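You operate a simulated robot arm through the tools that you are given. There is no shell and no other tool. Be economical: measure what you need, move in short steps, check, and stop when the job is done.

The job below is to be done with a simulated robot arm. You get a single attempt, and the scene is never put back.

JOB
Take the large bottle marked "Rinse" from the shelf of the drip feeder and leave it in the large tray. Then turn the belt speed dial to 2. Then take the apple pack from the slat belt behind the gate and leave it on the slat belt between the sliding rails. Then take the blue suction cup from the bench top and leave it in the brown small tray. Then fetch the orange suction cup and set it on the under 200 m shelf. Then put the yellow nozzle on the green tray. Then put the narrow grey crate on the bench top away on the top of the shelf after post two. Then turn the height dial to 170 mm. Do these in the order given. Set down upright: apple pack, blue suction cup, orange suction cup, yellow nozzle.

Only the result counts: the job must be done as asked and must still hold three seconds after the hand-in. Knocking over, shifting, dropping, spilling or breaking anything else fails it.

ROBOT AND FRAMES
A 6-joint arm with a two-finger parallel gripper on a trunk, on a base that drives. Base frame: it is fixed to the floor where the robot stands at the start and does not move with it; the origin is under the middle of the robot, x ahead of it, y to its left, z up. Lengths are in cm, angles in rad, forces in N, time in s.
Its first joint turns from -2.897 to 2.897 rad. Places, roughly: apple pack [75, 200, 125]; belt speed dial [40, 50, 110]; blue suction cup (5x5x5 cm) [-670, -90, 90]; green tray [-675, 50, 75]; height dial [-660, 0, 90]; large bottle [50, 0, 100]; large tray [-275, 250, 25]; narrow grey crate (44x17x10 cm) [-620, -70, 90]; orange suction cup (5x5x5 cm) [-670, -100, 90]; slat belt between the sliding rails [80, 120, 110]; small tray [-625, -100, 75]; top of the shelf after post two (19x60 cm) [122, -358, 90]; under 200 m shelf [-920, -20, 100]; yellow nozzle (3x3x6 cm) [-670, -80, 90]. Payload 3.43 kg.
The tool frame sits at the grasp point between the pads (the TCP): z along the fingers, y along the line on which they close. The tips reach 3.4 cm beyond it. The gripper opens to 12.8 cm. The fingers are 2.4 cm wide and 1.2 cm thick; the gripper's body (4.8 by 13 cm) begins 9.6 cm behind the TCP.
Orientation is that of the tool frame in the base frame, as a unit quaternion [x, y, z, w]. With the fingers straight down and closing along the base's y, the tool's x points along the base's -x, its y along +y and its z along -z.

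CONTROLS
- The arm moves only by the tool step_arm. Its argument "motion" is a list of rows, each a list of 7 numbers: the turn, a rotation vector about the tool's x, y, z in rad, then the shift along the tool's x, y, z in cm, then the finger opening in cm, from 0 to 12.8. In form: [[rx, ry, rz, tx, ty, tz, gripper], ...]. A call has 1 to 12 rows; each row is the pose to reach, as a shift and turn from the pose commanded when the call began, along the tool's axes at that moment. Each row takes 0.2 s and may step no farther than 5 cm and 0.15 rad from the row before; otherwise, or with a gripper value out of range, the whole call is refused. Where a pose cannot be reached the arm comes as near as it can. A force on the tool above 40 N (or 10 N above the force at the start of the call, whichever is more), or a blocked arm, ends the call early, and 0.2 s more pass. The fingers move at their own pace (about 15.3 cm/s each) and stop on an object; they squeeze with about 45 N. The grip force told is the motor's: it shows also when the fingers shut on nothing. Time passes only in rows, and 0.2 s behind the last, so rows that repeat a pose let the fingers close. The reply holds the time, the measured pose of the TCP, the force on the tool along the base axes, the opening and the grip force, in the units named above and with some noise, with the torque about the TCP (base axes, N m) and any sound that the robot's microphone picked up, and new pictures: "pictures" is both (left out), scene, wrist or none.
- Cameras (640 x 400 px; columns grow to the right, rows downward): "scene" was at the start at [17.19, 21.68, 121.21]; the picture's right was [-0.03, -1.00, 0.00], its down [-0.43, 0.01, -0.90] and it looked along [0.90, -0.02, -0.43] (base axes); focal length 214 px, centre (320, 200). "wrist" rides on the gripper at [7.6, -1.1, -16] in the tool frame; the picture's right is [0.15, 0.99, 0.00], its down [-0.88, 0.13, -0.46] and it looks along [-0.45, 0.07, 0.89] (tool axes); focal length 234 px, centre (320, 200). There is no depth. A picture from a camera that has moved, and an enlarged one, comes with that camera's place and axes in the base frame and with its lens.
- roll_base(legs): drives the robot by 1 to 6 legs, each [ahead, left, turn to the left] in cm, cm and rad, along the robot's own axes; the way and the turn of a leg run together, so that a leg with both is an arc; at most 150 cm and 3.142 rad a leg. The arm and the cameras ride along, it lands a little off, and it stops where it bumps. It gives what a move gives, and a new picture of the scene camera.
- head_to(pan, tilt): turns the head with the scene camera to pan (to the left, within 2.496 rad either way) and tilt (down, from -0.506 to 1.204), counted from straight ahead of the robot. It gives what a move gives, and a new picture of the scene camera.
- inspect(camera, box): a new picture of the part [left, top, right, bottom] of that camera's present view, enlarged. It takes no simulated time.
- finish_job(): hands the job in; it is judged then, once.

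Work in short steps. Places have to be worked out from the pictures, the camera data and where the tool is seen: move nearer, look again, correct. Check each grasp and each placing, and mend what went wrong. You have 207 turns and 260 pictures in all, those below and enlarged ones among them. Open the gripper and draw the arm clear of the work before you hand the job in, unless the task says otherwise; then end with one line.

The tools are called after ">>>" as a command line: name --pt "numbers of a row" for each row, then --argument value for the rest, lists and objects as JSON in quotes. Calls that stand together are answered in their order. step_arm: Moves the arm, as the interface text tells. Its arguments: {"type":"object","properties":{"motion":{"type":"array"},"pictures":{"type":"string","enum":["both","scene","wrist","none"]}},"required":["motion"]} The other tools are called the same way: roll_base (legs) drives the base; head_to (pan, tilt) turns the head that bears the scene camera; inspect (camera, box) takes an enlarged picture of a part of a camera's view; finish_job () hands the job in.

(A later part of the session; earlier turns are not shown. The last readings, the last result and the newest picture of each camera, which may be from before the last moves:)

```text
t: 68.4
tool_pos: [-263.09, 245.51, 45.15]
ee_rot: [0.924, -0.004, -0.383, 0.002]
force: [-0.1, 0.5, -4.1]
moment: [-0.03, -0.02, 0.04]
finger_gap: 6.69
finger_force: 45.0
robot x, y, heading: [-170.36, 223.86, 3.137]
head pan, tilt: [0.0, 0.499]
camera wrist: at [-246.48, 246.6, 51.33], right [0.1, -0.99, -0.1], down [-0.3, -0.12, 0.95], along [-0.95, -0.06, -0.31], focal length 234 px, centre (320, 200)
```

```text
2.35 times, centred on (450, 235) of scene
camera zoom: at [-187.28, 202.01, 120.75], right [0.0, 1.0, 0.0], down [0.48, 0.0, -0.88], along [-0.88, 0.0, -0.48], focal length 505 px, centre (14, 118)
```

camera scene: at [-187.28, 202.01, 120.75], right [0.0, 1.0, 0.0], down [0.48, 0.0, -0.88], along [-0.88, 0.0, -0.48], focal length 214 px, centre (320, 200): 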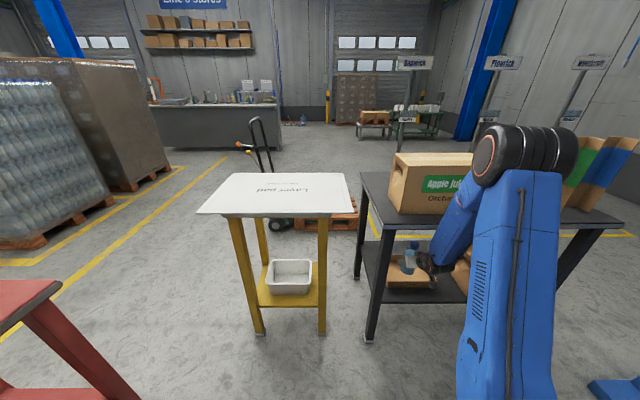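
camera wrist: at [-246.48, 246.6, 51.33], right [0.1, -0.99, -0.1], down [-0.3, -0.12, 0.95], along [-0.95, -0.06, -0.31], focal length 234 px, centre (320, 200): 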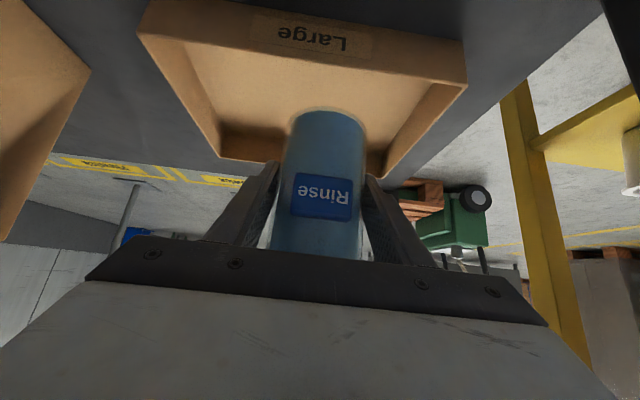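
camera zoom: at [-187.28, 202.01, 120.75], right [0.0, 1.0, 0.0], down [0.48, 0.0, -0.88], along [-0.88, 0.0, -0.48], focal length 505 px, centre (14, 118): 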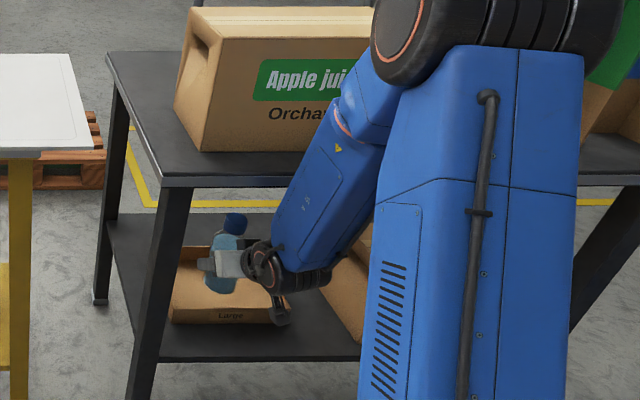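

Tray interior is x -274.5..-259, y 237..258; I nudge the base 3 cm ahead and slightly over, then lower with force watching.

>>> roll_base --legs '[[3, -0.8, 0]]'

>>> step_arm --pt "0 0 0 1 0 1 5" --pt "0 0 0 2 0 2 5" --pt "0 0 0 3 0 3 5" --pt "0 0 0 3.6 0 3.6 5" --pictures "wrist"

```text
t: 69.4
tool_pos: [-265.15, 246.08, 44.8]
ee_rot: [0.926, -0.004, -0.377, 0.004]
force: [-0.5, -0.1, -4.2]
moment: [0.0, 0.01, 0.01]
finger_gap: 6.69
finger_force: 44.4
robot x, y, heading: [-172.51, 224.8, 3.14]
head pan, tilt: [0.0, 0.499]
stopped in leg 1: the robot was blocked; the commanded pose is now the measured one
camera scene: at [-190.07, 202.77, 120.75], right [0.0, 1.0, 0.0], down [0.48, 0.0, -0.88], along [-0.88, 0.0, -0.48], focal length 214 px, centre (320, 200)
```

scene: 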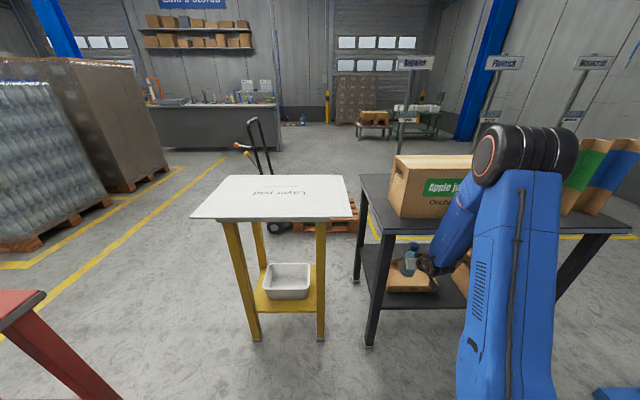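

```text
t: 70.4
tool_pos: [-265.03, 246.05, 39.9]
ee_rot: [0.927, -0.006, -0.376, 0.007]
force: [0.3, 0.7, -3.9]
moment: [0.02, 0.04, 0.03]
finger_gap: 6.7
finger_force: 45.2
robot x, y, heading: [-172.78, 224.82, 3.138]
head pan, tilt: [0.0, 0.499]
camera wrist: at [-248.38, 247.28, 46.13], right [0.1, -0.99, -0.08], down [-0.31, -0.11, 0.94], along [-0.94, -0.07, -0.32], focal length 234 px, centre (320, 200)
```

wrist: 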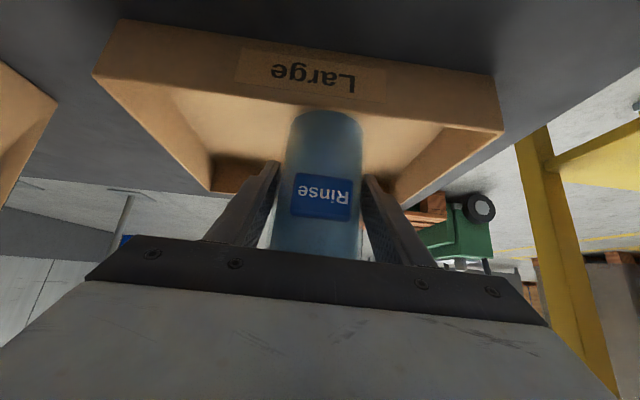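

The base touched something (forearm near the table edge likely), so I won't push on. I continue lowering gently to contact.

>>> step_arm --pt "0 0 0 0.3 0 0.3 5" --pt "0 0 0 0.6 0 0.6 5" --pt "0 0 0 0.9 0 0.9 5" --pictures "wrist"

>>> inspect --camera "scene" --box '[330, 150, 570, 320]'

```text
t: 71.2
tool_pos: [-265.02, 246.08, 39.41]
ee_rot: [0.926, -0.004, -0.378, 0.009]
force: [-0.3, -0.9, -4.7]
moment: [0.02, 0.02, -0.01]
finger_gap: 6.71
finger_force: 45.2
out of reach, approached as far as the arm can: row 2, 3
robot x, y, heading: [-172.58, 224.98, 3.137]
head pan, tilt: [0.0, 0.499]
camera wrist: at [-248.38, 247.41, 45.61], right [0.1, -0.99, -0.08], down [-0.31, -0.11, 0.94], along [-0.94, -0.07, -0.32], focal length 234 px, centre (320, 200)
```

wrist: 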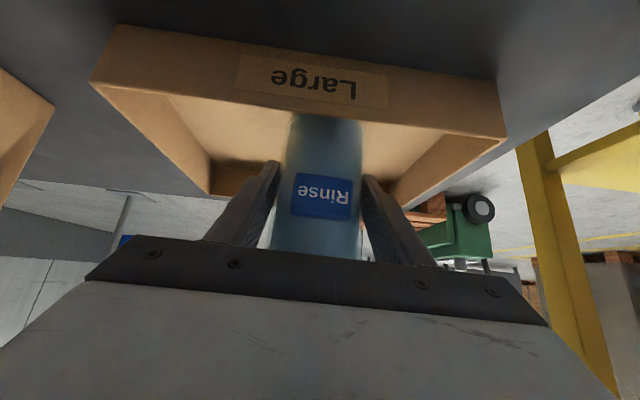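

```text
2.35 times, centred on (450, 235) of scene
camera zoom: at [-189.48, 202.6, 120.8], right [0.0, 1.0, 0.0], down [0.48, 0.0, -0.88], along [-0.88, 0.0, -0.48], focal length 505 px, centre (14, 118)
```

zoom: 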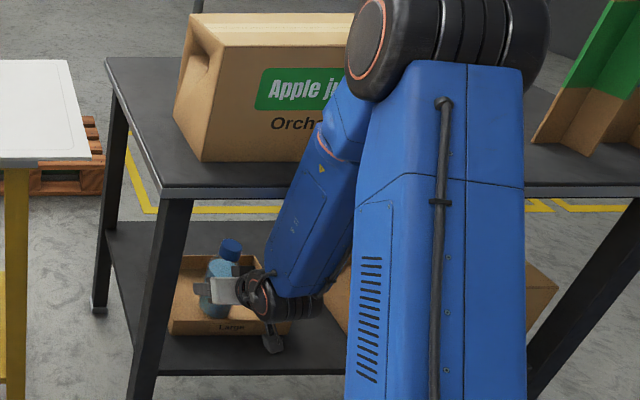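

Just short of contact and at the reach limit; shifting 2–3 cm toward +y (room in the tray) should let it go lower.

>>> step_arm --pt "0 0 0 0.2 -1 0.2 5" --pt "0 0 0 0.5 -2 0.5 5" --pt "0 0 0 0.8 -3 0.8 5" --pictures "wrist"

```text
t: 72.0
tool_pos: [-264.98, 248.82, 38.34]
ee_rot: [0.925, -0.003, -0.379, 0.006]
force: [0.5, -15.8, 32.8]
moment: [-0.21, 0.73, 0.27]
finger_gap: 6.67
finger_force: 45.0
robot x, y, heading: [-173.01, 224.48, 3.14]
head pan, tilt: [0.0, 0.499]
camera wrist: at [-248.41, 250.09, 44.52], right [0.11, -0.99, -0.09], down [-0.31, -0.12, 0.94], along [-0.95, -0.07, -0.32], focal length 234 px, centre (320, 200)
```

wrist: 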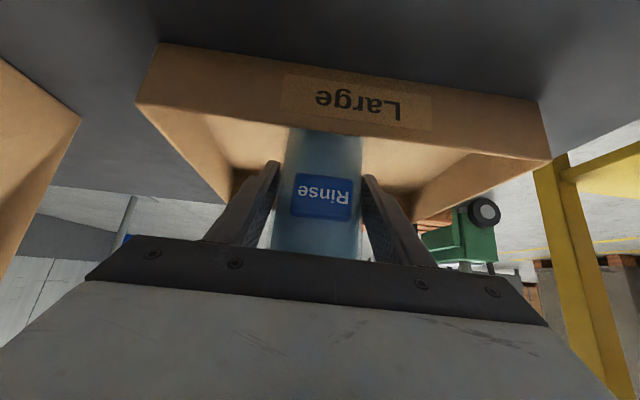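

Bottle is seated (contact force). I ease the press slightly and open to 9.

>>> step_arm --pt "0 0 0 -0.2 0.2 -0.2 5" --pt "0 0 0 -0.2 0.2 -0.2 7.2" --pt "0 0 0 -0.2 0.2 -0.2 9.5" --pt "0 0 0 -0.2 0.2 -0.2 9.5" --pictures "wrist"

```text
t: 73.0
tool_pos: [-264.81, 248.89, 38.25]
ee_rot: [0.927, -0.005, -0.375, 0.005]
force: [-0.7, 0.9, 0.2]
moment: [0.01, -0.01, -0.02]
finger_gap: 9.5
finger_force: 0.0
robot x, y, heading: [-173.41, 224.96, 3.137]
head pan, tilt: [0.0, 0.499]
camera wrist: at [-248.29, 250.1, 44.5], right [0.1, -0.99, -0.09], down [-0.32, -0.11, 0.94], along [-0.94, -0.07, -0.33], focal length 234 px, centre (320, 200)
```

wrist: 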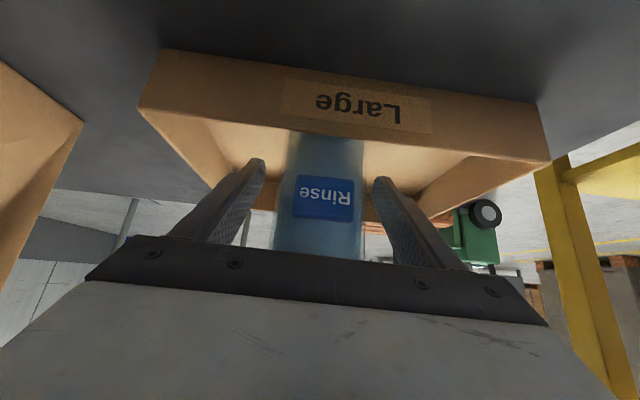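

Bottle stands free. I withdraw along the tool axis 9 cm, then back the base away.

>>> step_arm --pt "0 0 0 0 0 -3 9.5" --pt "0 0 0 0 0 -6 9.5" --pt "0 0 0 0 0 -9 9.5" --pictures "wrist"

>>> roll_base --legs '[[-40, 0, 0]]'

>>> inspect --camera "scene" --box '[300, 140, 540, 310]'

```text
t: 73.8
tool_pos: [-259.25, 248.97, 44.45]
ee_rot: [0.926, -0.004, -0.378, 0.004]
force: [-0.3, 0.6, -0.1]
moment: [0.0, 0.02, -0.01]
finger_gap: 9.47
finger_force: 0.0
robot x, y, heading: [-172.82, 224.51, 3.137]
head pan, tilt: [0.0, 0.499]
camera wrist: at [-242.7, 250.2, 50.66], right [0.1, -0.99, -0.09], down [-0.31, -0.12, 0.94], along [-0.95, -0.06, -0.32], focal length 234 px, centre (320, 200)
```

wrist: 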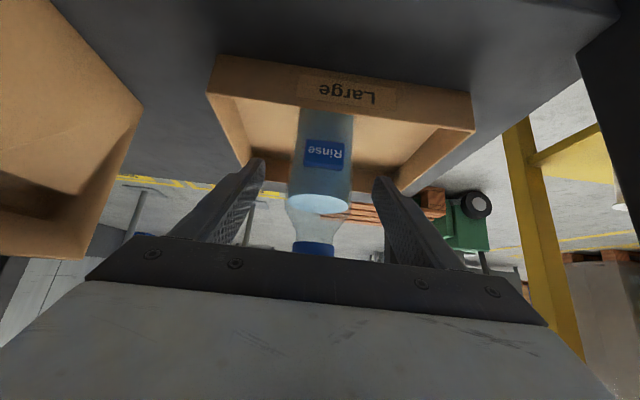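

```text
t: 76.3
tool_pos: [-219.8, 248.36, 44.46]
ee_rot: [0.926, -0.001, -0.378, 0.005]
force: [-0.2, -0.3, 0.9]
moment: [0.01, 0.01, 0.0]
finger_gap: 9.53
finger_force: 0.1
robot x, y, heading: [-133.29, 224.35, -3.14]
head pan, tilt: [0.0, 0.499]
camera scene: at [-150.29, 202.61, 120.75], right [0.0, 1.0, 0.0], down [0.48, 0.0, -0.88], along [-0.88, 0.0, -0.48], focal length 214 px, centre (320, 200)
```

scene: 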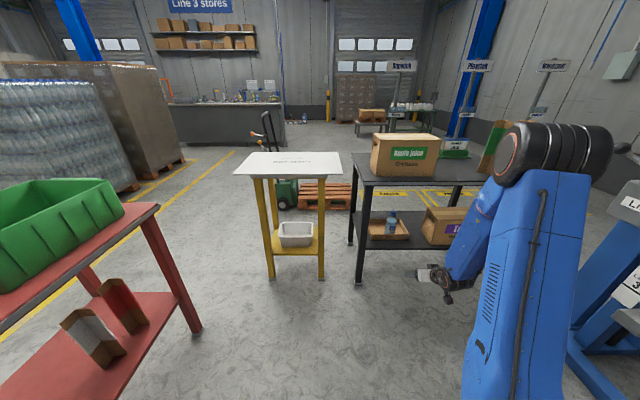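

```text
2.35 times, centred on (420, 225) of scene
camera zoom: at [-150.29, 202.61, 120.75], right [0.0, 1.0, 0.0], down [0.48, 0.0, -0.88], along [-0.88, 0.0, -0.48], focal length 505 px, centre (85, 141)
```

zoom: 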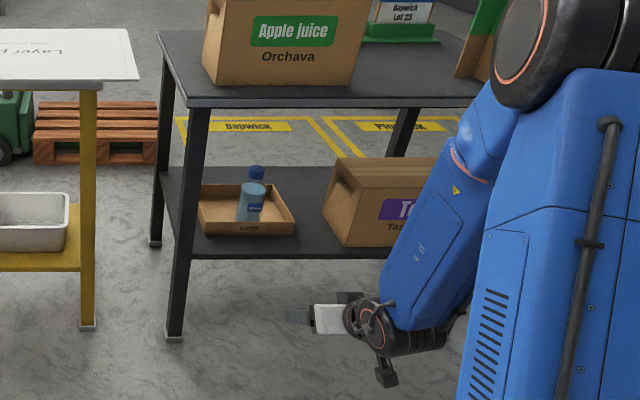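

Bottle is upright in the Large tray. Next, the belt speed dial (estimated at (42.6,46,~114)). I raise the arm, tuck it, then drive around the red table.

>>> step_arm --pt "0 0 0 -3.5 0 -3.5 9.5" --pt "0 0 0 -7 0 -7 9.5" --pt "0 0 0 -10.5 0 -10.5 9.5" --pt "0 0 0 -14 0 -14 9.5" --pt "0 0 0 -17.5 0 -17.5 9.5" --pt "0 0 0 -21 0 -21 9.5" --pt "0 0 0 -24.5 0 -24.5 9.5" --pt "0 0 0 -28 0 -28 9.5" --pt "0 0 0 -31.5 0 -31.5 9.5" --pt "0 0 0 -35 0 -35 9.5" --pt "0 0 0 -38.5 0 -38.5 9.5" --pt "0 0 0 -42 0 -42 9.5" --pictures "none"

>>> step_arm --pt "0 0 0 1.5 0 -4.5 9.5" --pt "0 0 0 3 0 -9 9.5" --pt "0 0 0 5 0 -13 9.5" --pt "0 0 0 8 0 -16 9.5" --pt "0 0 0 11 0 -19 9.5" --pictures "none"

>>> roll_base --legs '[[-70, 0, 0], [0, 0, 1.571], [150, 0, 0], [22, 0, 0], [0, 0, 1.571]]'

```text
t: 78.9
tool_pos: [-220.14, 248.98, 104.01]
ee_rot: [0.926, -0.002, -0.378, 0.005]
force: [-0.4, 0.1, -0.3]
moment: [-0.04, -0.03, 0.01]
finger_gap: 9.47
finger_force: 0.1
robot x, y, heading: [-133.18, 224.36, -3.142]
head pan, tilt: [0.0, 0.499]
```

```text
t: 80.1
tool_pos: [-199.18, 248.8, 109.71]
ee_rot: [0.926, -0.002, -0.377, 0.004]
force: [-0.1, -0.5, -0.3]
moment: [-0.01, -0.02, 0.03]
finger_gap: 9.5
finger_force: 0.1
robot x, y, heading: [-133.27, 224.91, -3.138]
head pan, tilt: [0.0, 0.499]
```

```text
t: 99.8
tool_pos: [-7.83, 24.77, 109.65]
ee_rot: [0.028, 0.925, -0.007, 0.378]
force: [-0.9, 0.3, -0.2]
moment: [0.0, 0.02, 0.01]
finger_gap: 9.48
finger_force: 0.0
robot x, y, heading: [-72.42, 52.49, -0.059]
head pan, tilt: [0.0, 0.499]
camera scene: at [-54.16, 73.58, 120.75], right [-0.06, -1.0, 0.0], down [-0.48, 0.03, -0.88], along [0.88, -0.05, -0.48], focal length 214 px, centre (320, 200)
```

scene: 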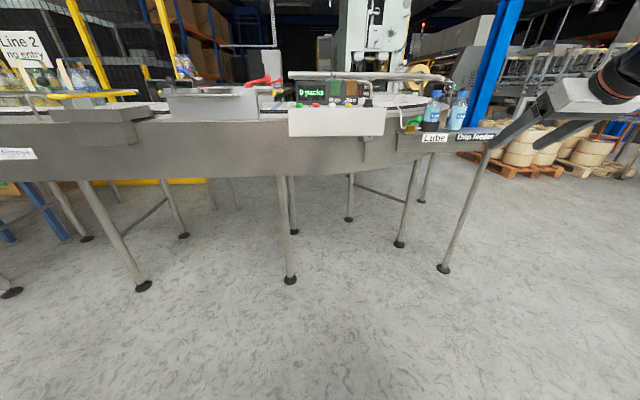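

Now facing the line. I zoom on the control panel and the belt area with the gate.

>>> inspect --camera "scene" --box '[280, 60, 420, 150]'

>>> inspect --camera "scene" --box '[0, 40, 280, 200]'

```text
4.44 times, centred on (350, 105) of scene
camera zoom: at [-54.16, 73.58, 120.75], right [-0.06, -1.0, 0.0], down [-0.48, 0.03, -0.88], along [0.88, -0.05, -0.48], focal length 953 px, centre (187, 622)
```

zoom: 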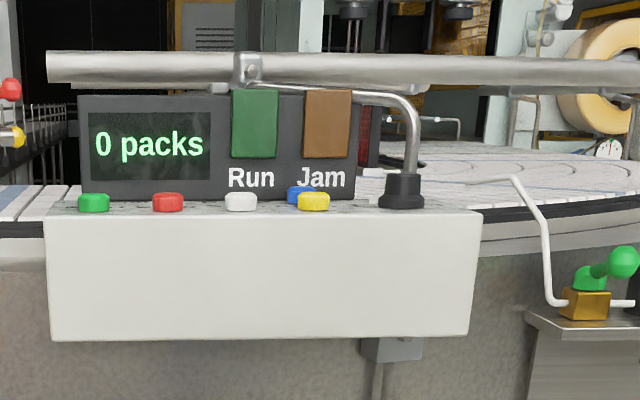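

```text
2.29 times, centred on (140, 120) of scene
camera zoom: at [-54.16, 73.58, 120.75], right [-0.06, -1.0, 0.0], down [-0.48, 0.03, -0.88], along [0.88, -0.05, -0.48], focal length 490 px, centre (731, 383)
```

zoom: 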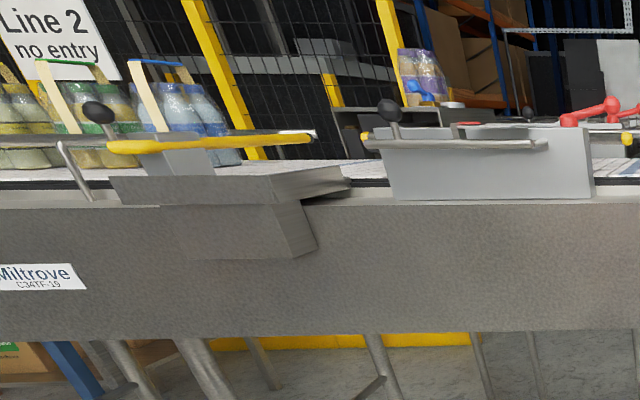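

The post/pipe stands ~9 cm behind the knob, at z up to ~124. I bring the tool vertical and over toward y≈46 here, before driving closer, so the spout on the drip shelf is avoided.

>>> step_arm --pt "0 0.13 0 -0.6 3.5 -0.6 9.5" --pt "0 0.26 0 -1.2 7 -1.2 9.5" --pt "0 0.39 0 -1.8 10.5 -1.8 9.5" --pt "0 0.52 0 -2.4 14 -2.4 9.5" --pt "0 0.65 0 -3 17.5 -3 9.5" --pt "0 0.775 0 -3.6 21 -3.6 9.5" --pictures "none"

>>> roll_base --legs '[[35, 0, 0.059]]'

>>> step_arm --pt "0 0 0 0 0 0 9.5" --pictures "wrist"

```text
t: 101.2
tool_pos: [-6.77, 45.68, 114.87]
ee_rot: [0.029, 1.0, 0.005, 0.0]
force: [-1.7, 0.4, -0.3]
moment: [0.02, -0.09, 0.0]
finger_gap: 9.49
finger_force: 0.0
robot x, y, heading: [-72.62, 52.48, -0.055]
head pan, tilt: [0.0, 0.499]
```

```text
t: 103.5
tool_pos: [28.87, 49.13, 114.67]
ee_rot: [-0.004, 1.0, 0.005, 0.0]
force: [-0.4, 0.4, -0.9]
moment: [0.0, 0.03, 0.01]
finger_gap: 9.51
finger_force: 0.0
robot x, y, heading: [-37.14, 51.6, 0.01]
head pan, tilt: [0.0, 0.499]
camera scene: at [-20.33, 73.86, 120.75], right [0.01, -1.0, 0.0], down [-0.48, 0.0, -0.88], along [0.88, 0.01, -0.48], focal length 214 px, centre (320, 200)
```

scene: 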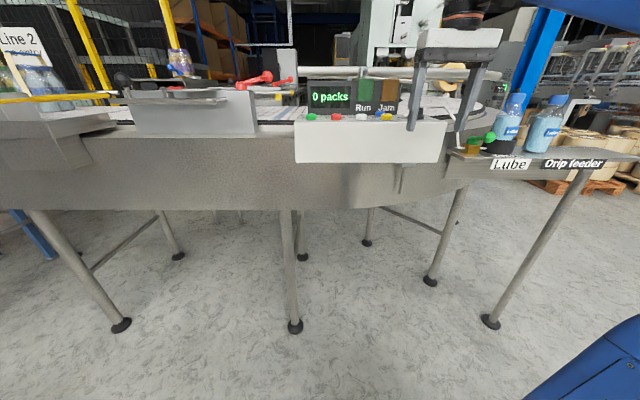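

```text
t: 103.9
tool_pos: [28.79, 49.19, 114.71]
ee_rot: [-0.004, 1.0, 0.005, 0.0]
force: [-0.6, -0.4, 0.2]
moment: [-0.03, 0.0, -0.02]
finger_gap: 9.49
finger_force: 0.0
robot x, y, heading: [-37.61, 51.6, 0.01]
head pan, tilt: [0.0, 0.499]
camera wrist: at [21.24, 47.91, 130.91], right [-0.15, 0.99, 0.01], down [0.88, 0.13, 0.46], along [0.45, 0.08, -0.89], focal length 234 px, centre (320, 200)
```

wrist: 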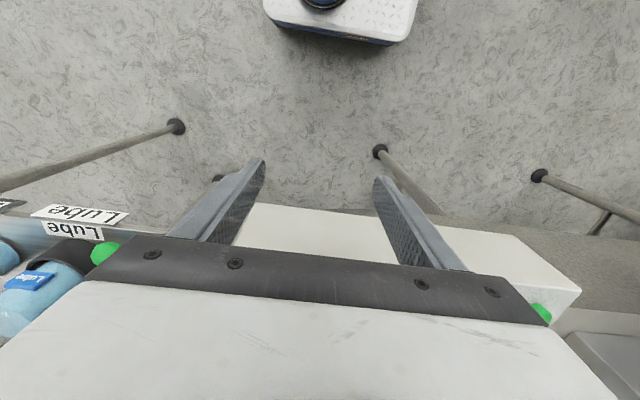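

The gripper hides the knob; the earlier side pose (39,27,117) showed it well. I go there for a zoomed view of the scale.

>>> step_arm --pt "0 0 0 0 -4.5 -0.4 9.5" --pt "0 0 0 0 -9 -0.8 9.5" --pt "0 0 0 0 -13.5 -1.2 9.5" --pt "0 0 0 0 -18 -1.6 9.5" --pt "0 0 0 -3 -21.5 -2 9.5" --pt "0 0 0 -7 -22 -2 9.5" --pt "0 0 0 -10 -22 -2 9.5" --pictures "wrist"

>>> inspect --camera "wrist" --box '[440, 150, 640, 310]'

```text
t: 105.5
tool_pos: [38.85, 27.32, 116.39]
ee_rot: [-0.004, 1.0, 0.004, 0.004]
force: [-1.3, 0.3, -0.1]
moment: [-0.02, -0.04, 0.0]
finger_gap: 9.49
finger_force: 0.1
robot x, y, heading: [-37.05, 51.8, 0.012]
head pan, tilt: [0.0, 0.499]
camera wrist: at [31.12, 26.0, 132.44], right [-0.15, 0.99, 0.01], down [0.88, 0.13, 0.46], along [0.46, 0.08, -0.89], focal length 234 px, centre (320, 200)
```

wrist: 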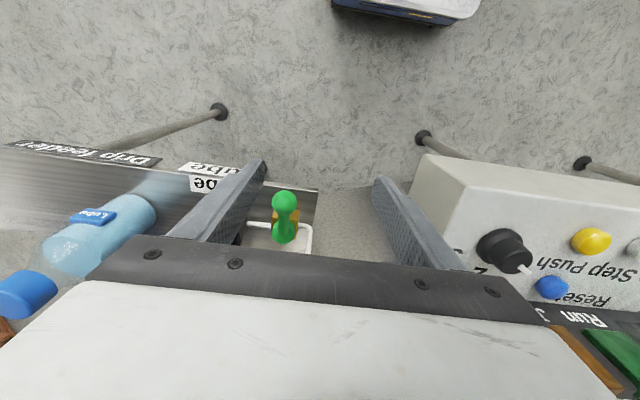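

```text
2.50 times, centred on (540, 230) of wrist
camera zoom: at [31.12, 26.0, 132.44], right [-0.15, 0.99, 0.01], down [0.88, 0.13, 0.46], along [0.46, 0.08, -0.89], focal length 585 px, centre (-230, 125)
```

zoom: 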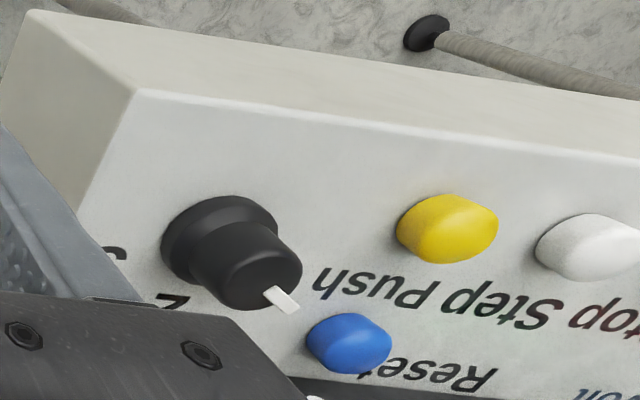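

The scale shows "2" roughly straight ahead (+x) of the knob and "3" to the right; the pointer now points ~60° left (so at 1). I check from the scene camera too.

>>> inspect --camera "scene" --box '[360, 90, 460, 150]'

>>> inspect --camera "wrist" --box '[455, 220, 565, 290]'

```text
6.40 times, centred on (410, 120) of scene
camera zoom: at [-20.36, 73.86, 120.76], right [0.01, -1.0, 0.0], down [-0.48, 0.0, -0.88], along [0.88, 0.01, -0.48], focal length 1373 px, centre (-256, 712)
```

zoom: 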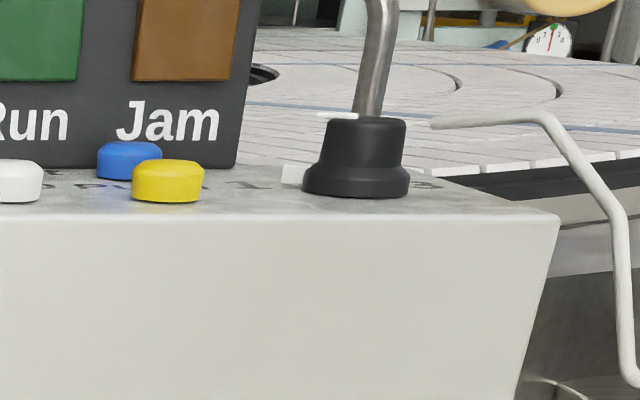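

```text
5.71 times, centred on (510, 255) of wrist
camera zoom: at [31.12, 26.0, 132.44], right [-0.15, 0.99, 0.01], down [0.88, 0.13, 0.46], along [0.46, 0.08, -0.89], focal length 1338 px, centre (-766, -114)
```

zoom: 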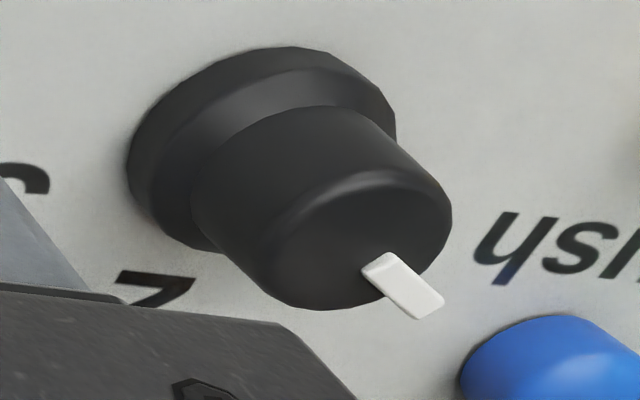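

Knob axis ≈ (44.2,47.7), surface z≈112, knob top ≈115; it needs a 60° clockwise turn. I back off, yaw the tool 30° ccw and line up in front of the knob at z≈116.6.

>>> step_arm --pt "0 0 0 4 2 0 9" --pt "0 0 -0.1 7.9 5 -0.2 9" --pt "0 0 -0.2 7.9 10 -0.2 9" --pt "0 0 -0.3 7.9 15 -0.2 9" --pt "0 0 -0.4 7.9 18 -0.2 9" --pt "0 0 -0.52 7.9 20.4 -0.2 9" --pictures "none"

>>> inspect --camera "scene" --box '[350, 30, 510, 150]'

```text
t: 106.9
tool_pos: [30.98, 47.68, 117.02]
ee_rot: [-0.261, 0.965, 0.004, 0.002]
force: [1.0, -0.1, 1.1]
moment: [0.01, -0.01, 0.01]
finger_gap: 8.98
finger_force: 0.0
robot x, y, heading: [-37.29, 51.83, 0.01]
head pan, tilt: [0.0, 0.499]
```

```text
3.33 times, centred on (430, 90) of scene
camera zoom: at [-20.33, 73.85, 120.75], right [0.01, -1.0, 0.0], down [-0.48, 0.0, -0.88], along [0.88, 0.01, -0.48], focal length 715 px, centre (-47, 567)
```

zoom: 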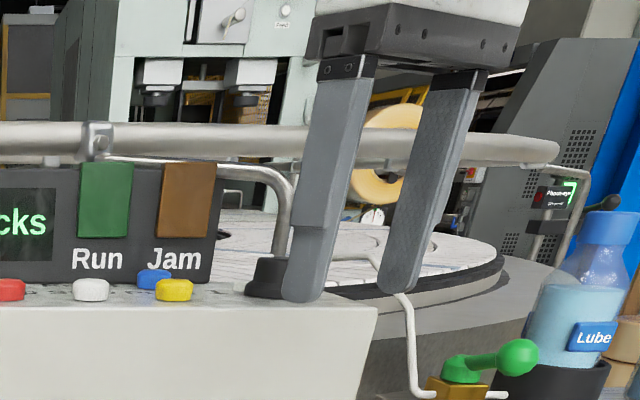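

Yaw is right (30° ccw). I slide forward 13.2 cm to straddle the knob with tips at ~113.6, above the panel.

>>> step_arm --pt "0 0 0 -2.9 -1.7 0 9" --pt "0 0 0 -5.8 -3.4 0 9" --pt "0 0 0 -8.7 -5.1 0 9" --pt "0 0 0 -11.4 -6.65 0 9" --pictures "wrist"

>>> inspect --camera "scene" --box '[350, 30, 510, 150]'

```text
t: 107.9
tool_pos: [43.99, 47.42, 116.14]
ee_rot: [-0.261, 0.965, 0.004, 0.004]
force: [-1.0, -0.2, 0.7]
moment: [0.01, -0.12, -0.01]
finger_gap: 8.98
finger_force: 0.2
out of reach, approached as far as the arm can: row 3, 4
robot x, y, heading: [-37.06, 51.84, 0.005]
head pan, tilt: [0.0, 0.499]
camera wrist: at [37.87, 42.62, 132.14], right [-0.62, 0.78, 0.0], down [0.69, 0.55, 0.47], along [0.36, 0.29, -0.88], focal length 234 px, centre (320, 200)
```

wrist: 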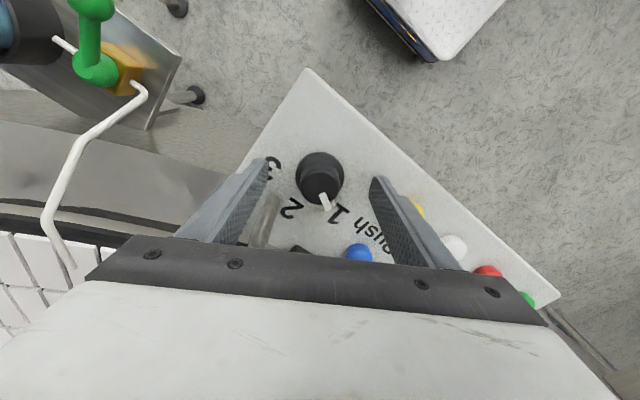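

```text
3.33 times, centred on (430, 90) of scene
camera zoom: at [-20.37, 73.86, 120.76], right [0.01, -1.0, 0.0], down [-0.48, 0.0, -0.88], along [0.88, 0.01, -0.48], focal length 715 px, centre (-47, 567)
```

zoom: 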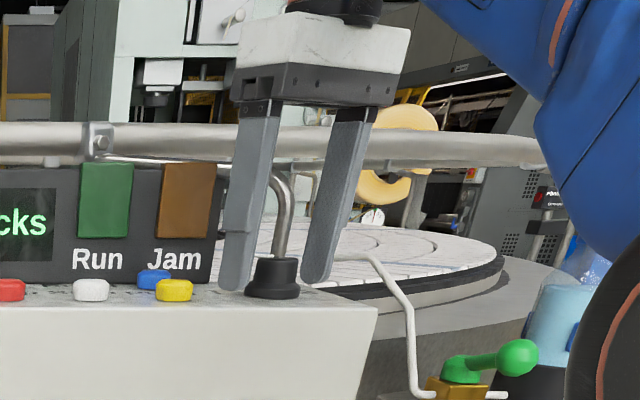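

Excellent view of the scale; I zoom in to measure angles.

>>> inspect --camera "wrist" --box '[250, 130, 390, 250]'

```text
3.33 times, centred on (320, 190) of wrist
camera zoom: at [37.87, 42.62, 132.14], right [-0.62, 0.78, 0.0], down [0.69, 0.55, 0.47], along [0.36, 0.29, -0.88], focal length 781 px, centre (320, 233)
```

zoom: 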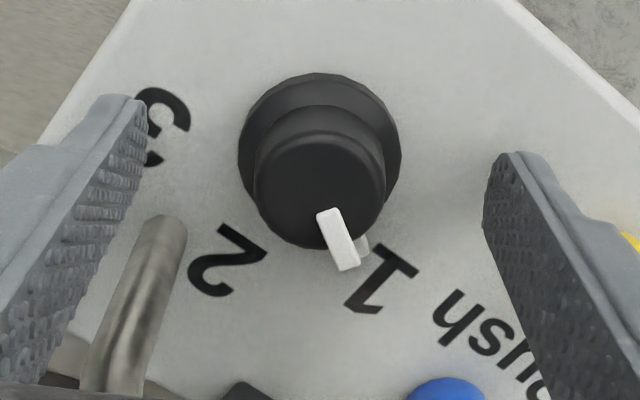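

Labels confirmed: 1 at +60°, 2 at 0°, 3 at −60° about axis (44.0,47.5), where the TCP is. I close on the knob, then turn 60° clockwise.

>>> step_arm --pt "0 0 0 0 0 0.15 6" --pt "0 0 0 0 0 0.15 3" --pt "0 0 0 0 0 0.15 3" --pictures "none"

>>> step_arm --pt "0 0 0.13 0 0 0 3" --pt "0 0 0.26 0 0 0 3" --pt "0 0 0.39 0 0 0 3" --pt "0 0 0.52 0 0 0 3" --pt "0 0 0.65 0 0 0 3" --pt "0 0 0.78 0 0 0 3" --pt "0 0 0.91 0 0 0 3" --pt "0 0 1.047 0 0 0 3" --pictures "wrist"

>>> inspect --camera "wrist" --box '[250, 130, 390, 250]'

```text
t: 108.7
tool_pos: [44.0, 47.48, 115.84]
ee_rot: [-0.261, 0.965, 0.004, 0.002]
force: [3.4, -2.7, 4.2]
moment: [-0.29, 0.0, -0.02]
finger_gap: 4.34
finger_force: 45.3
robot x, y, heading: [-37.2, 51.62, 0.007]
head pan, tilt: [0.0, 0.499]
```

```text
t: 110.5
tool_pos: [44.06, 47.51, 115.87]
ee_rot: [0.258, 0.966, 0.004, -0.001]
force: [25.6, -5.1, 22.7]
moment: [-0.46, -0.86, 0.0]
finger_gap: 4.34
finger_force: 44.5
robot x, y, heading: [-37.01, 52.12, 0.013]
head pan, tilt: [0.0, 0.499]
camera wrist: at [36.81, 50.29, 131.97], right [0.37, 0.93, 0.01], down [0.83, -0.33, 0.45], along [0.42, -0.16, -0.89], focal length 234 px, centre (320, 200)
```

wrist: 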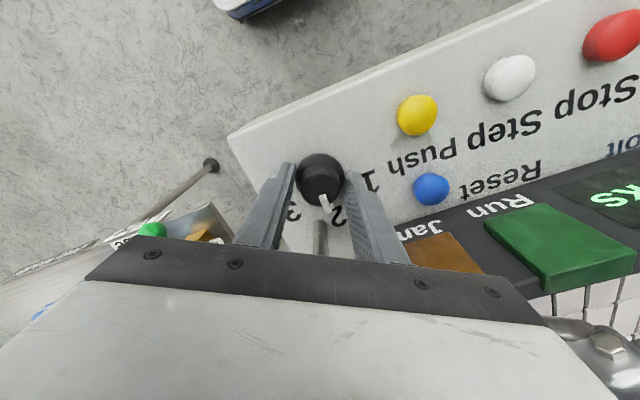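

```text
3.33 times, centred on (320, 190) of wrist
camera zoom: at [36.81, 50.29, 131.97], right [0.37, 0.93, 0.01], down [0.83, -0.33, 0.45], along [0.42, -0.16, -0.89], focal length 781 px, centre (320, 233)
```

zoom: 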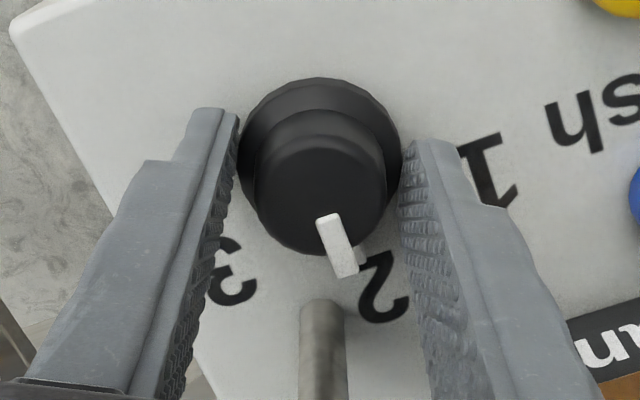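

The pointer now points straight at 2 (≈0°). I open and check for spring-back.

>>> step_arm --pt "0 0 0 0 0 0 5.5" --pt "0 0 0 0 0 0 8" --pt "0 0 0 0 0 0 8" --pictures "none"

>>> inspect --camera "wrist" --box '[250, 130, 390, 250]'

```text
t: 111.3
tool_pos: [43.71, 47.58, 115.79]
ee_rot: [0.257, 0.966, 0.005, -0.002]
force: [0.4, -0.5, -0.2]
moment: [-0.01, 0.03, 0.01]
finger_gap: 7.98
finger_force: 0.0
robot x, y, heading: [-37.81, 51.87, 0.012]
head pan, tilt: [0.0, 0.499]
```

```text
3.33 times, centred on (320, 190) of wrist
camera zoom: at [36.76, 50.3, 131.97], right [0.36, 0.93, 0.01], down [0.83, -0.33, 0.45], along [0.42, -0.16, -0.89], focal length 781 px, centre (320, 233)
```

zoom: 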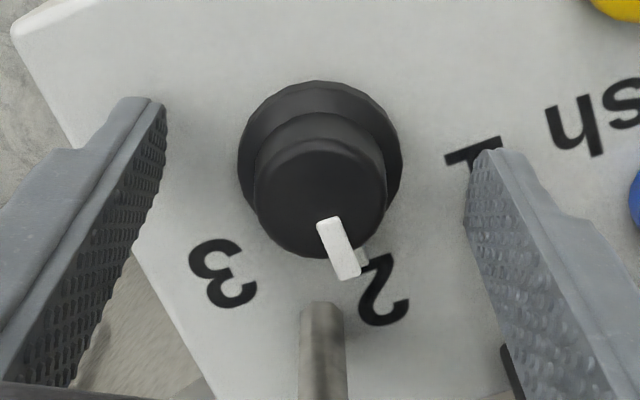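

It holds at 2. I back straight out (-x) with the fingers a bit wider and return the yaw to straight.

>>> step_arm --pt "0 0 0 0 0 0 9.2" --pt "0 0 0 2.6 -1.5 -0.2 9.2" --pt "0 0 0 5.2 -3 -0.2 9.2" --pt "0 0 0 8.7 -5 -0.2 9.2" --pt "0 0 -0.13 12.1 -7 -0.2 9.2" --pt "0 0 -0.26 15.6 -9 -0.2 9.2" --pt "0 0 -0.39 17.3 -10 -0.2 9.2" --pt "0 0 -0.52 17.3 -10 -0.2 9.2" --pictures "none"

>>> head_to --pan 0.5 --tilt 0.3

```text
t: 113.1
tool_pos: [23.81, 47.41, 116.08]
ee_rot: [-0.001, 1.0, 0.004, 0.0]
force: [-0.7, 0.2, 0.1]
moment: [0.01, 0.02, 0.01]
finger_gap: 9.2
finger_force: 0.0
robot x, y, heading: [-36.97, 51.98, 0.006]
head pan, tilt: [0.0, 0.499]
```

```text
t: 114.0
tool_pos: [23.91, 47.32, 115.98]
ee_rot: [0.0, 1.0, 0.004, -0.001]
force: [0.1, -0.5, -0.1]
moment: [-0.01, 0.04, 0.01]
finger_gap: 9.19
finger_force: 0.0
robot x, y, heading: [-37.2, 51.94, 0.009]
head pan, tilt: [0.499, 0.3]
camera scene: at [-21.27, 78.31, 122.59], right [0.48, -0.87, 0.0], down [-0.26, -0.14, -0.96], along [0.84, 0.46, -0.3], focal length 214 px, centre (320, 200)
```

scene: 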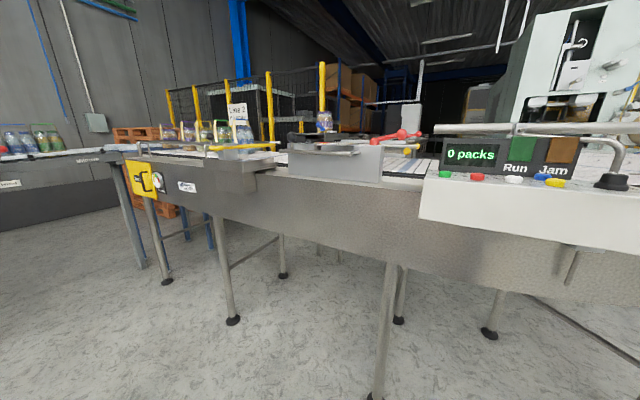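

Now the belt: I zoom on the gate/rails area with packs.

>>> inspect --camera "scene" --box '[130, 90, 290, 200]'

>>> inspect --camera "scene" --box '[270, 90, 440, 200]'

```text
3.64 times, centred on (210, 145) of scene
camera zoom: at [-21.27, 78.31, 122.59], right [0.48, -0.87, 0.0], down [-0.26, -0.14, -0.96], along [0.84, 0.46, -0.3], focal length 780 px, centre (720, 400)
```

zoom: 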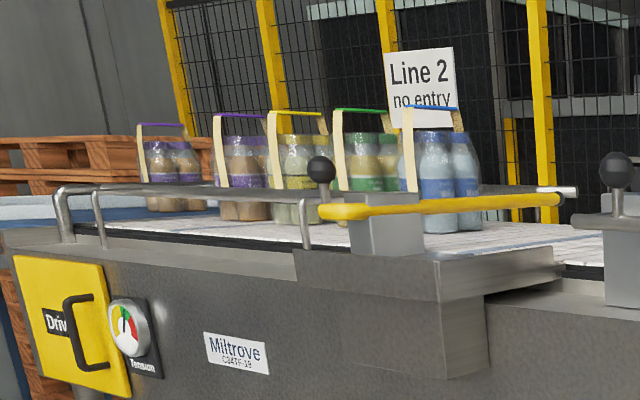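

```text
3.64 times, centred on (355, 145) of scene
camera zoom: at [-21.27, 78.31, 122.59], right [0.48, -0.87, 0.0], down [-0.26, -0.14, -0.96], along [0.84, 0.46, -0.3], focal length 780 px, centre (193, 400)
```

zoom: 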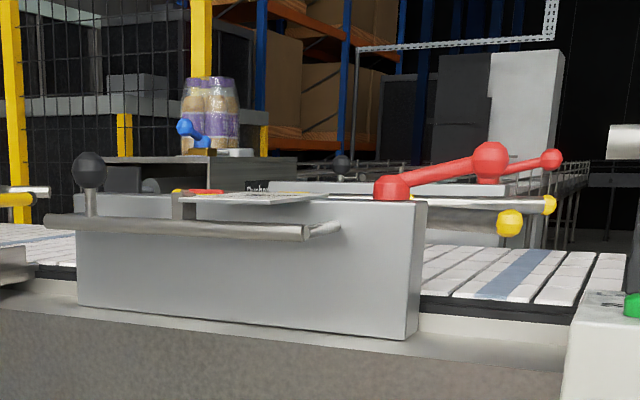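

Packs with coloured handles sit behind a yellow gate bar. I strafe left to y≈190 to look from the front, arm kept where it is.

>>> roll_base --legs '[[-8, 130, 0]]'

>>> head_to --pan 0.0 --tilt 0.2

```text
t: 120.4
tool_pos: [13.6, 176.05, 115.96]
ee_rot: [-0.012, 1.0, 0.004, 0.0]
force: [-0.2, -0.4, 0.5]
moment: [0.01, -0.03, 0.01]
finger_gap: 9.18
finger_force: 0.0
robot x, y, heading: [-47.37, 178.93, 0.03]
head pan, tilt: [0.499, 0.3]
camera scene: at [-32.2, 205.97, 122.59], right [0.5, -0.86, 0.0], down [-0.26, -0.15, -0.96], along [0.82, 0.48, -0.3], focal length 214 px, centre (320, 200)
```

scene: 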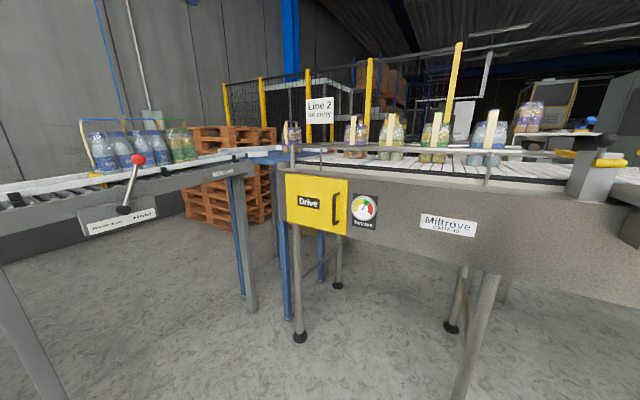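

```text
t: 121.3
tool_pos: [13.59, 176.06, 115.94]
ee_rot: [-0.012, 1.0, 0.003, 0.0]
force: [0.7, 1.0, 0.5]
moment: [-0.02, -0.05, 0.02]
finger_gap: 9.22
finger_force: 0.1
robot x, y, heading: [-47.79, 179.46, 0.028]
head pan, tilt: [0.0, 0.201]
camera scene: at [-30.94, 201.54, 123.52], right [0.03, -1.0, 0.0], down [-0.2, -0.01, -0.98], along [0.98, 0.03, -0.2], focal length 214 px, centre (320, 200)
```

scene: 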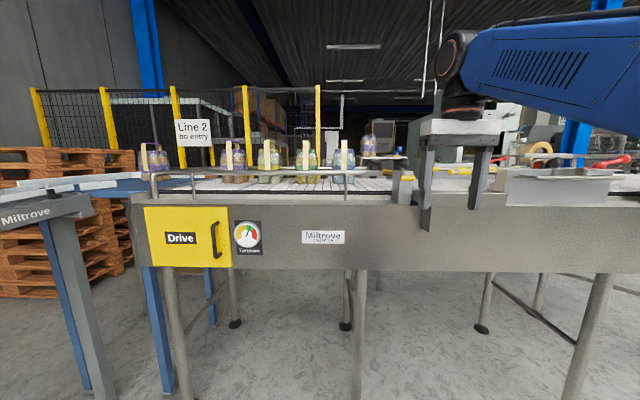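

>>> inspect --camera "scene" --box '[210, 125, 370, 205]'

>>> inspect --camera "scene" --box '[350, 125, 640, 225]'

```text
4.00 times, centred on (290, 165) of scene
camera zoom: at [-30.94, 201.54, 123.52], right [0.03, -1.0, 0.0], down [-0.2, -0.01, -0.98], along [0.98, 0.03, -0.2], focal length 858 px, centre (440, 340)
```

zoom: 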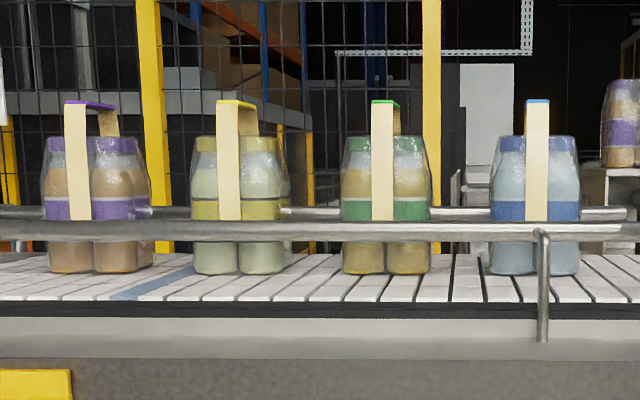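

```text
2.21 times, centred on (495, 175) of scene
camera zoom: at [-30.94, 201.54, 123.52], right [0.03, -1.0, 0.0], down [-0.2, -0.01, -0.98], along [0.98, 0.03, -0.2], focal length 473 px, centre (-66, 255)
```

zoom: 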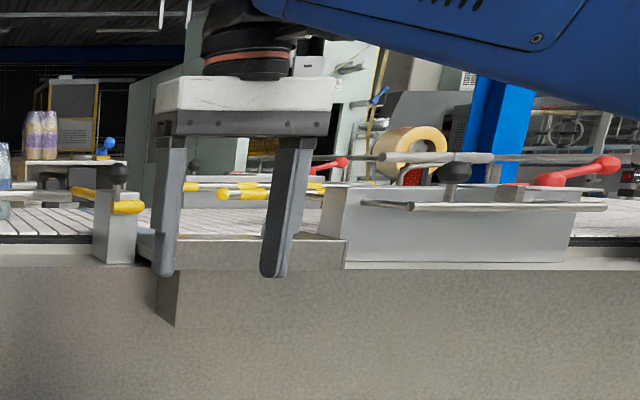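

The green pack fits "Apple juice" (green label). I zoom closer to check any pack text.

>>> inspect --camera "scene" --box '[288, 145, 324, 200]'

>>> head_to --pan 0.9 --tilt 0.2

```text
7.27 times, centred on (306, 172) of scene
camera zoom: at [-30.94, 201.54, 123.52], right [0.03, -1.0, 0.0], down [-0.2, -0.01, -0.98], along [0.98, 0.03, -0.2], focal length 1560 px, centre (422, 400)
```

zoom: 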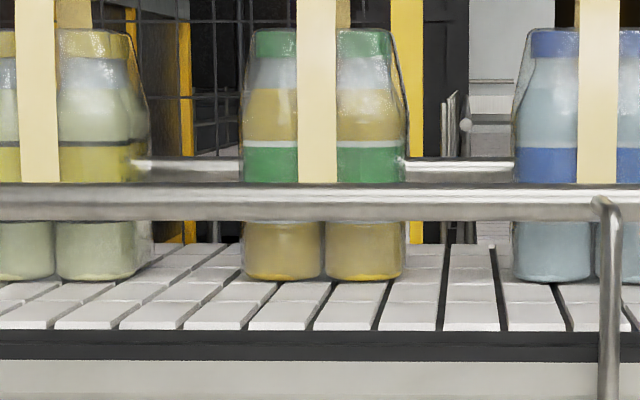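

```text
t: 122.5
tool_pos: [13.72, 176.03, 115.96]
ee_rot: [-0.011, 1.0, 0.005, 0.0]
force: [-0.6, 0.5, -0.8]
moment: [0.0, -0.04, 0.02]
finger_gap: 9.2
finger_force: 0.1
robot x, y, heading: [-47.52, 179.01, 0.026]
head pan, tilt: [0.901, 0.201]
camera scene: at [-34.68, 208.72, 123.52], right [0.8, -0.6, 0.0], down [-0.12, -0.16, -0.98], along [0.59, 0.79, -0.2], focal length 214 px, centre (320, 200)
```

scene: 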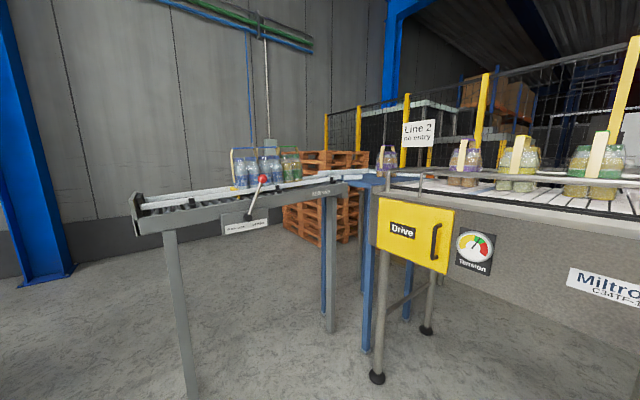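

I'm satisfied green = apple. Its handle strap top is at z≈131 (bottle tops ≈127), pack centre ≈ (84,212). I pitch the tool to ~20° below horizontal and raise it to z≈130.

>>> step_arm --pt "0 -0.14 0 0 0 0 9" --pt "0 -0.28 0 0 0 0 9" --pt "0 -0.42 0 0 0 0 9" --pt "0 -0.56 0 0 0 0 9" --pt "0 -0.7 0 0 0 -2 9" --pt "0 -0.84 0 0 0 -5 9" --pt "0 -0.98 0 0 0 -8 9" --pt "0 -1.12 0 0 0 -12 9" --pt "0 -1.22 0 0 0 -15 9" --pt "0 -1.22 0 0 0 -18 9" --pictures "none"

>>> head_to --pan -0.1 --tilt 0.35

>>> roll_base --legs '[[20, 36, -0.028]]'

```text
t: 124.8
tool_pos: [13.35, 175.8, 133.95]
ee_rot: [-0.006, 0.82, 0.01, 0.573]
force: [-0.5, 0.5, -0.4]
moment: [0.03, 0.01, 0.0]
finger_gap: 9.02
finger_force: 0.1
robot x, y, heading: [-47.73, 179.29, 0.029]
head pan, tilt: [0.901, 0.201]
```

```text
t: 126.0
tool_pos: [13.39, 175.65, 133.85]
ee_rot: [-0.007, 0.819, 0.011, 0.574]
force: [0.0, 0.6, -0.3]
moment: [0.0, -0.04, 0.01]
finger_gap: 8.99
finger_force: 0.1
robot x, y, heading: [-47.98, 179.33, 0.029]
head pan, tilt: [-0.099, 0.351]
camera scene: at [-30.97, 200.61, 122.12], right [-0.07, -1.0, 0.0], down [-0.34, 0.02, -0.94], along [0.94, -0.06, -0.34], focal length 214 px, centre (320, 200)
```

scene: 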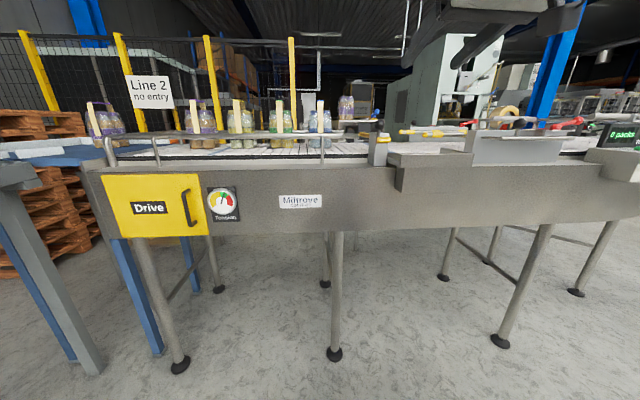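

```text
t: 128.5
tool_pos: [32.75, 209.71, 133.91]
ee_rot: [0.006, 0.819, 0.002, 0.574]
force: [-0.9, -0.1, -0.8]
moment: [0.02, 0.0, -0.04]
finger_gap: 9.01
finger_force: 0.0
robot x, y, heading: [-28.35, 214.71, 0.002]
head pan, tilt: [-0.099, 0.351]
camera scene: at [-10.92, 235.87, 122.12], right [-0.1, -0.99, 0.0], down [-0.34, 0.03, -0.94], along [0.93, -0.09, -0.34], focal length 214 px, centre (320, 200)
```

scene: 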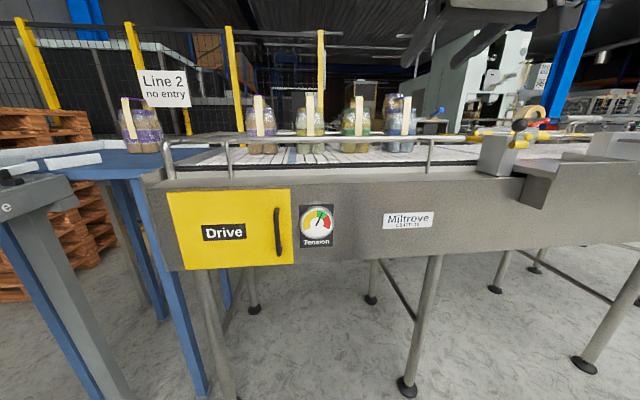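

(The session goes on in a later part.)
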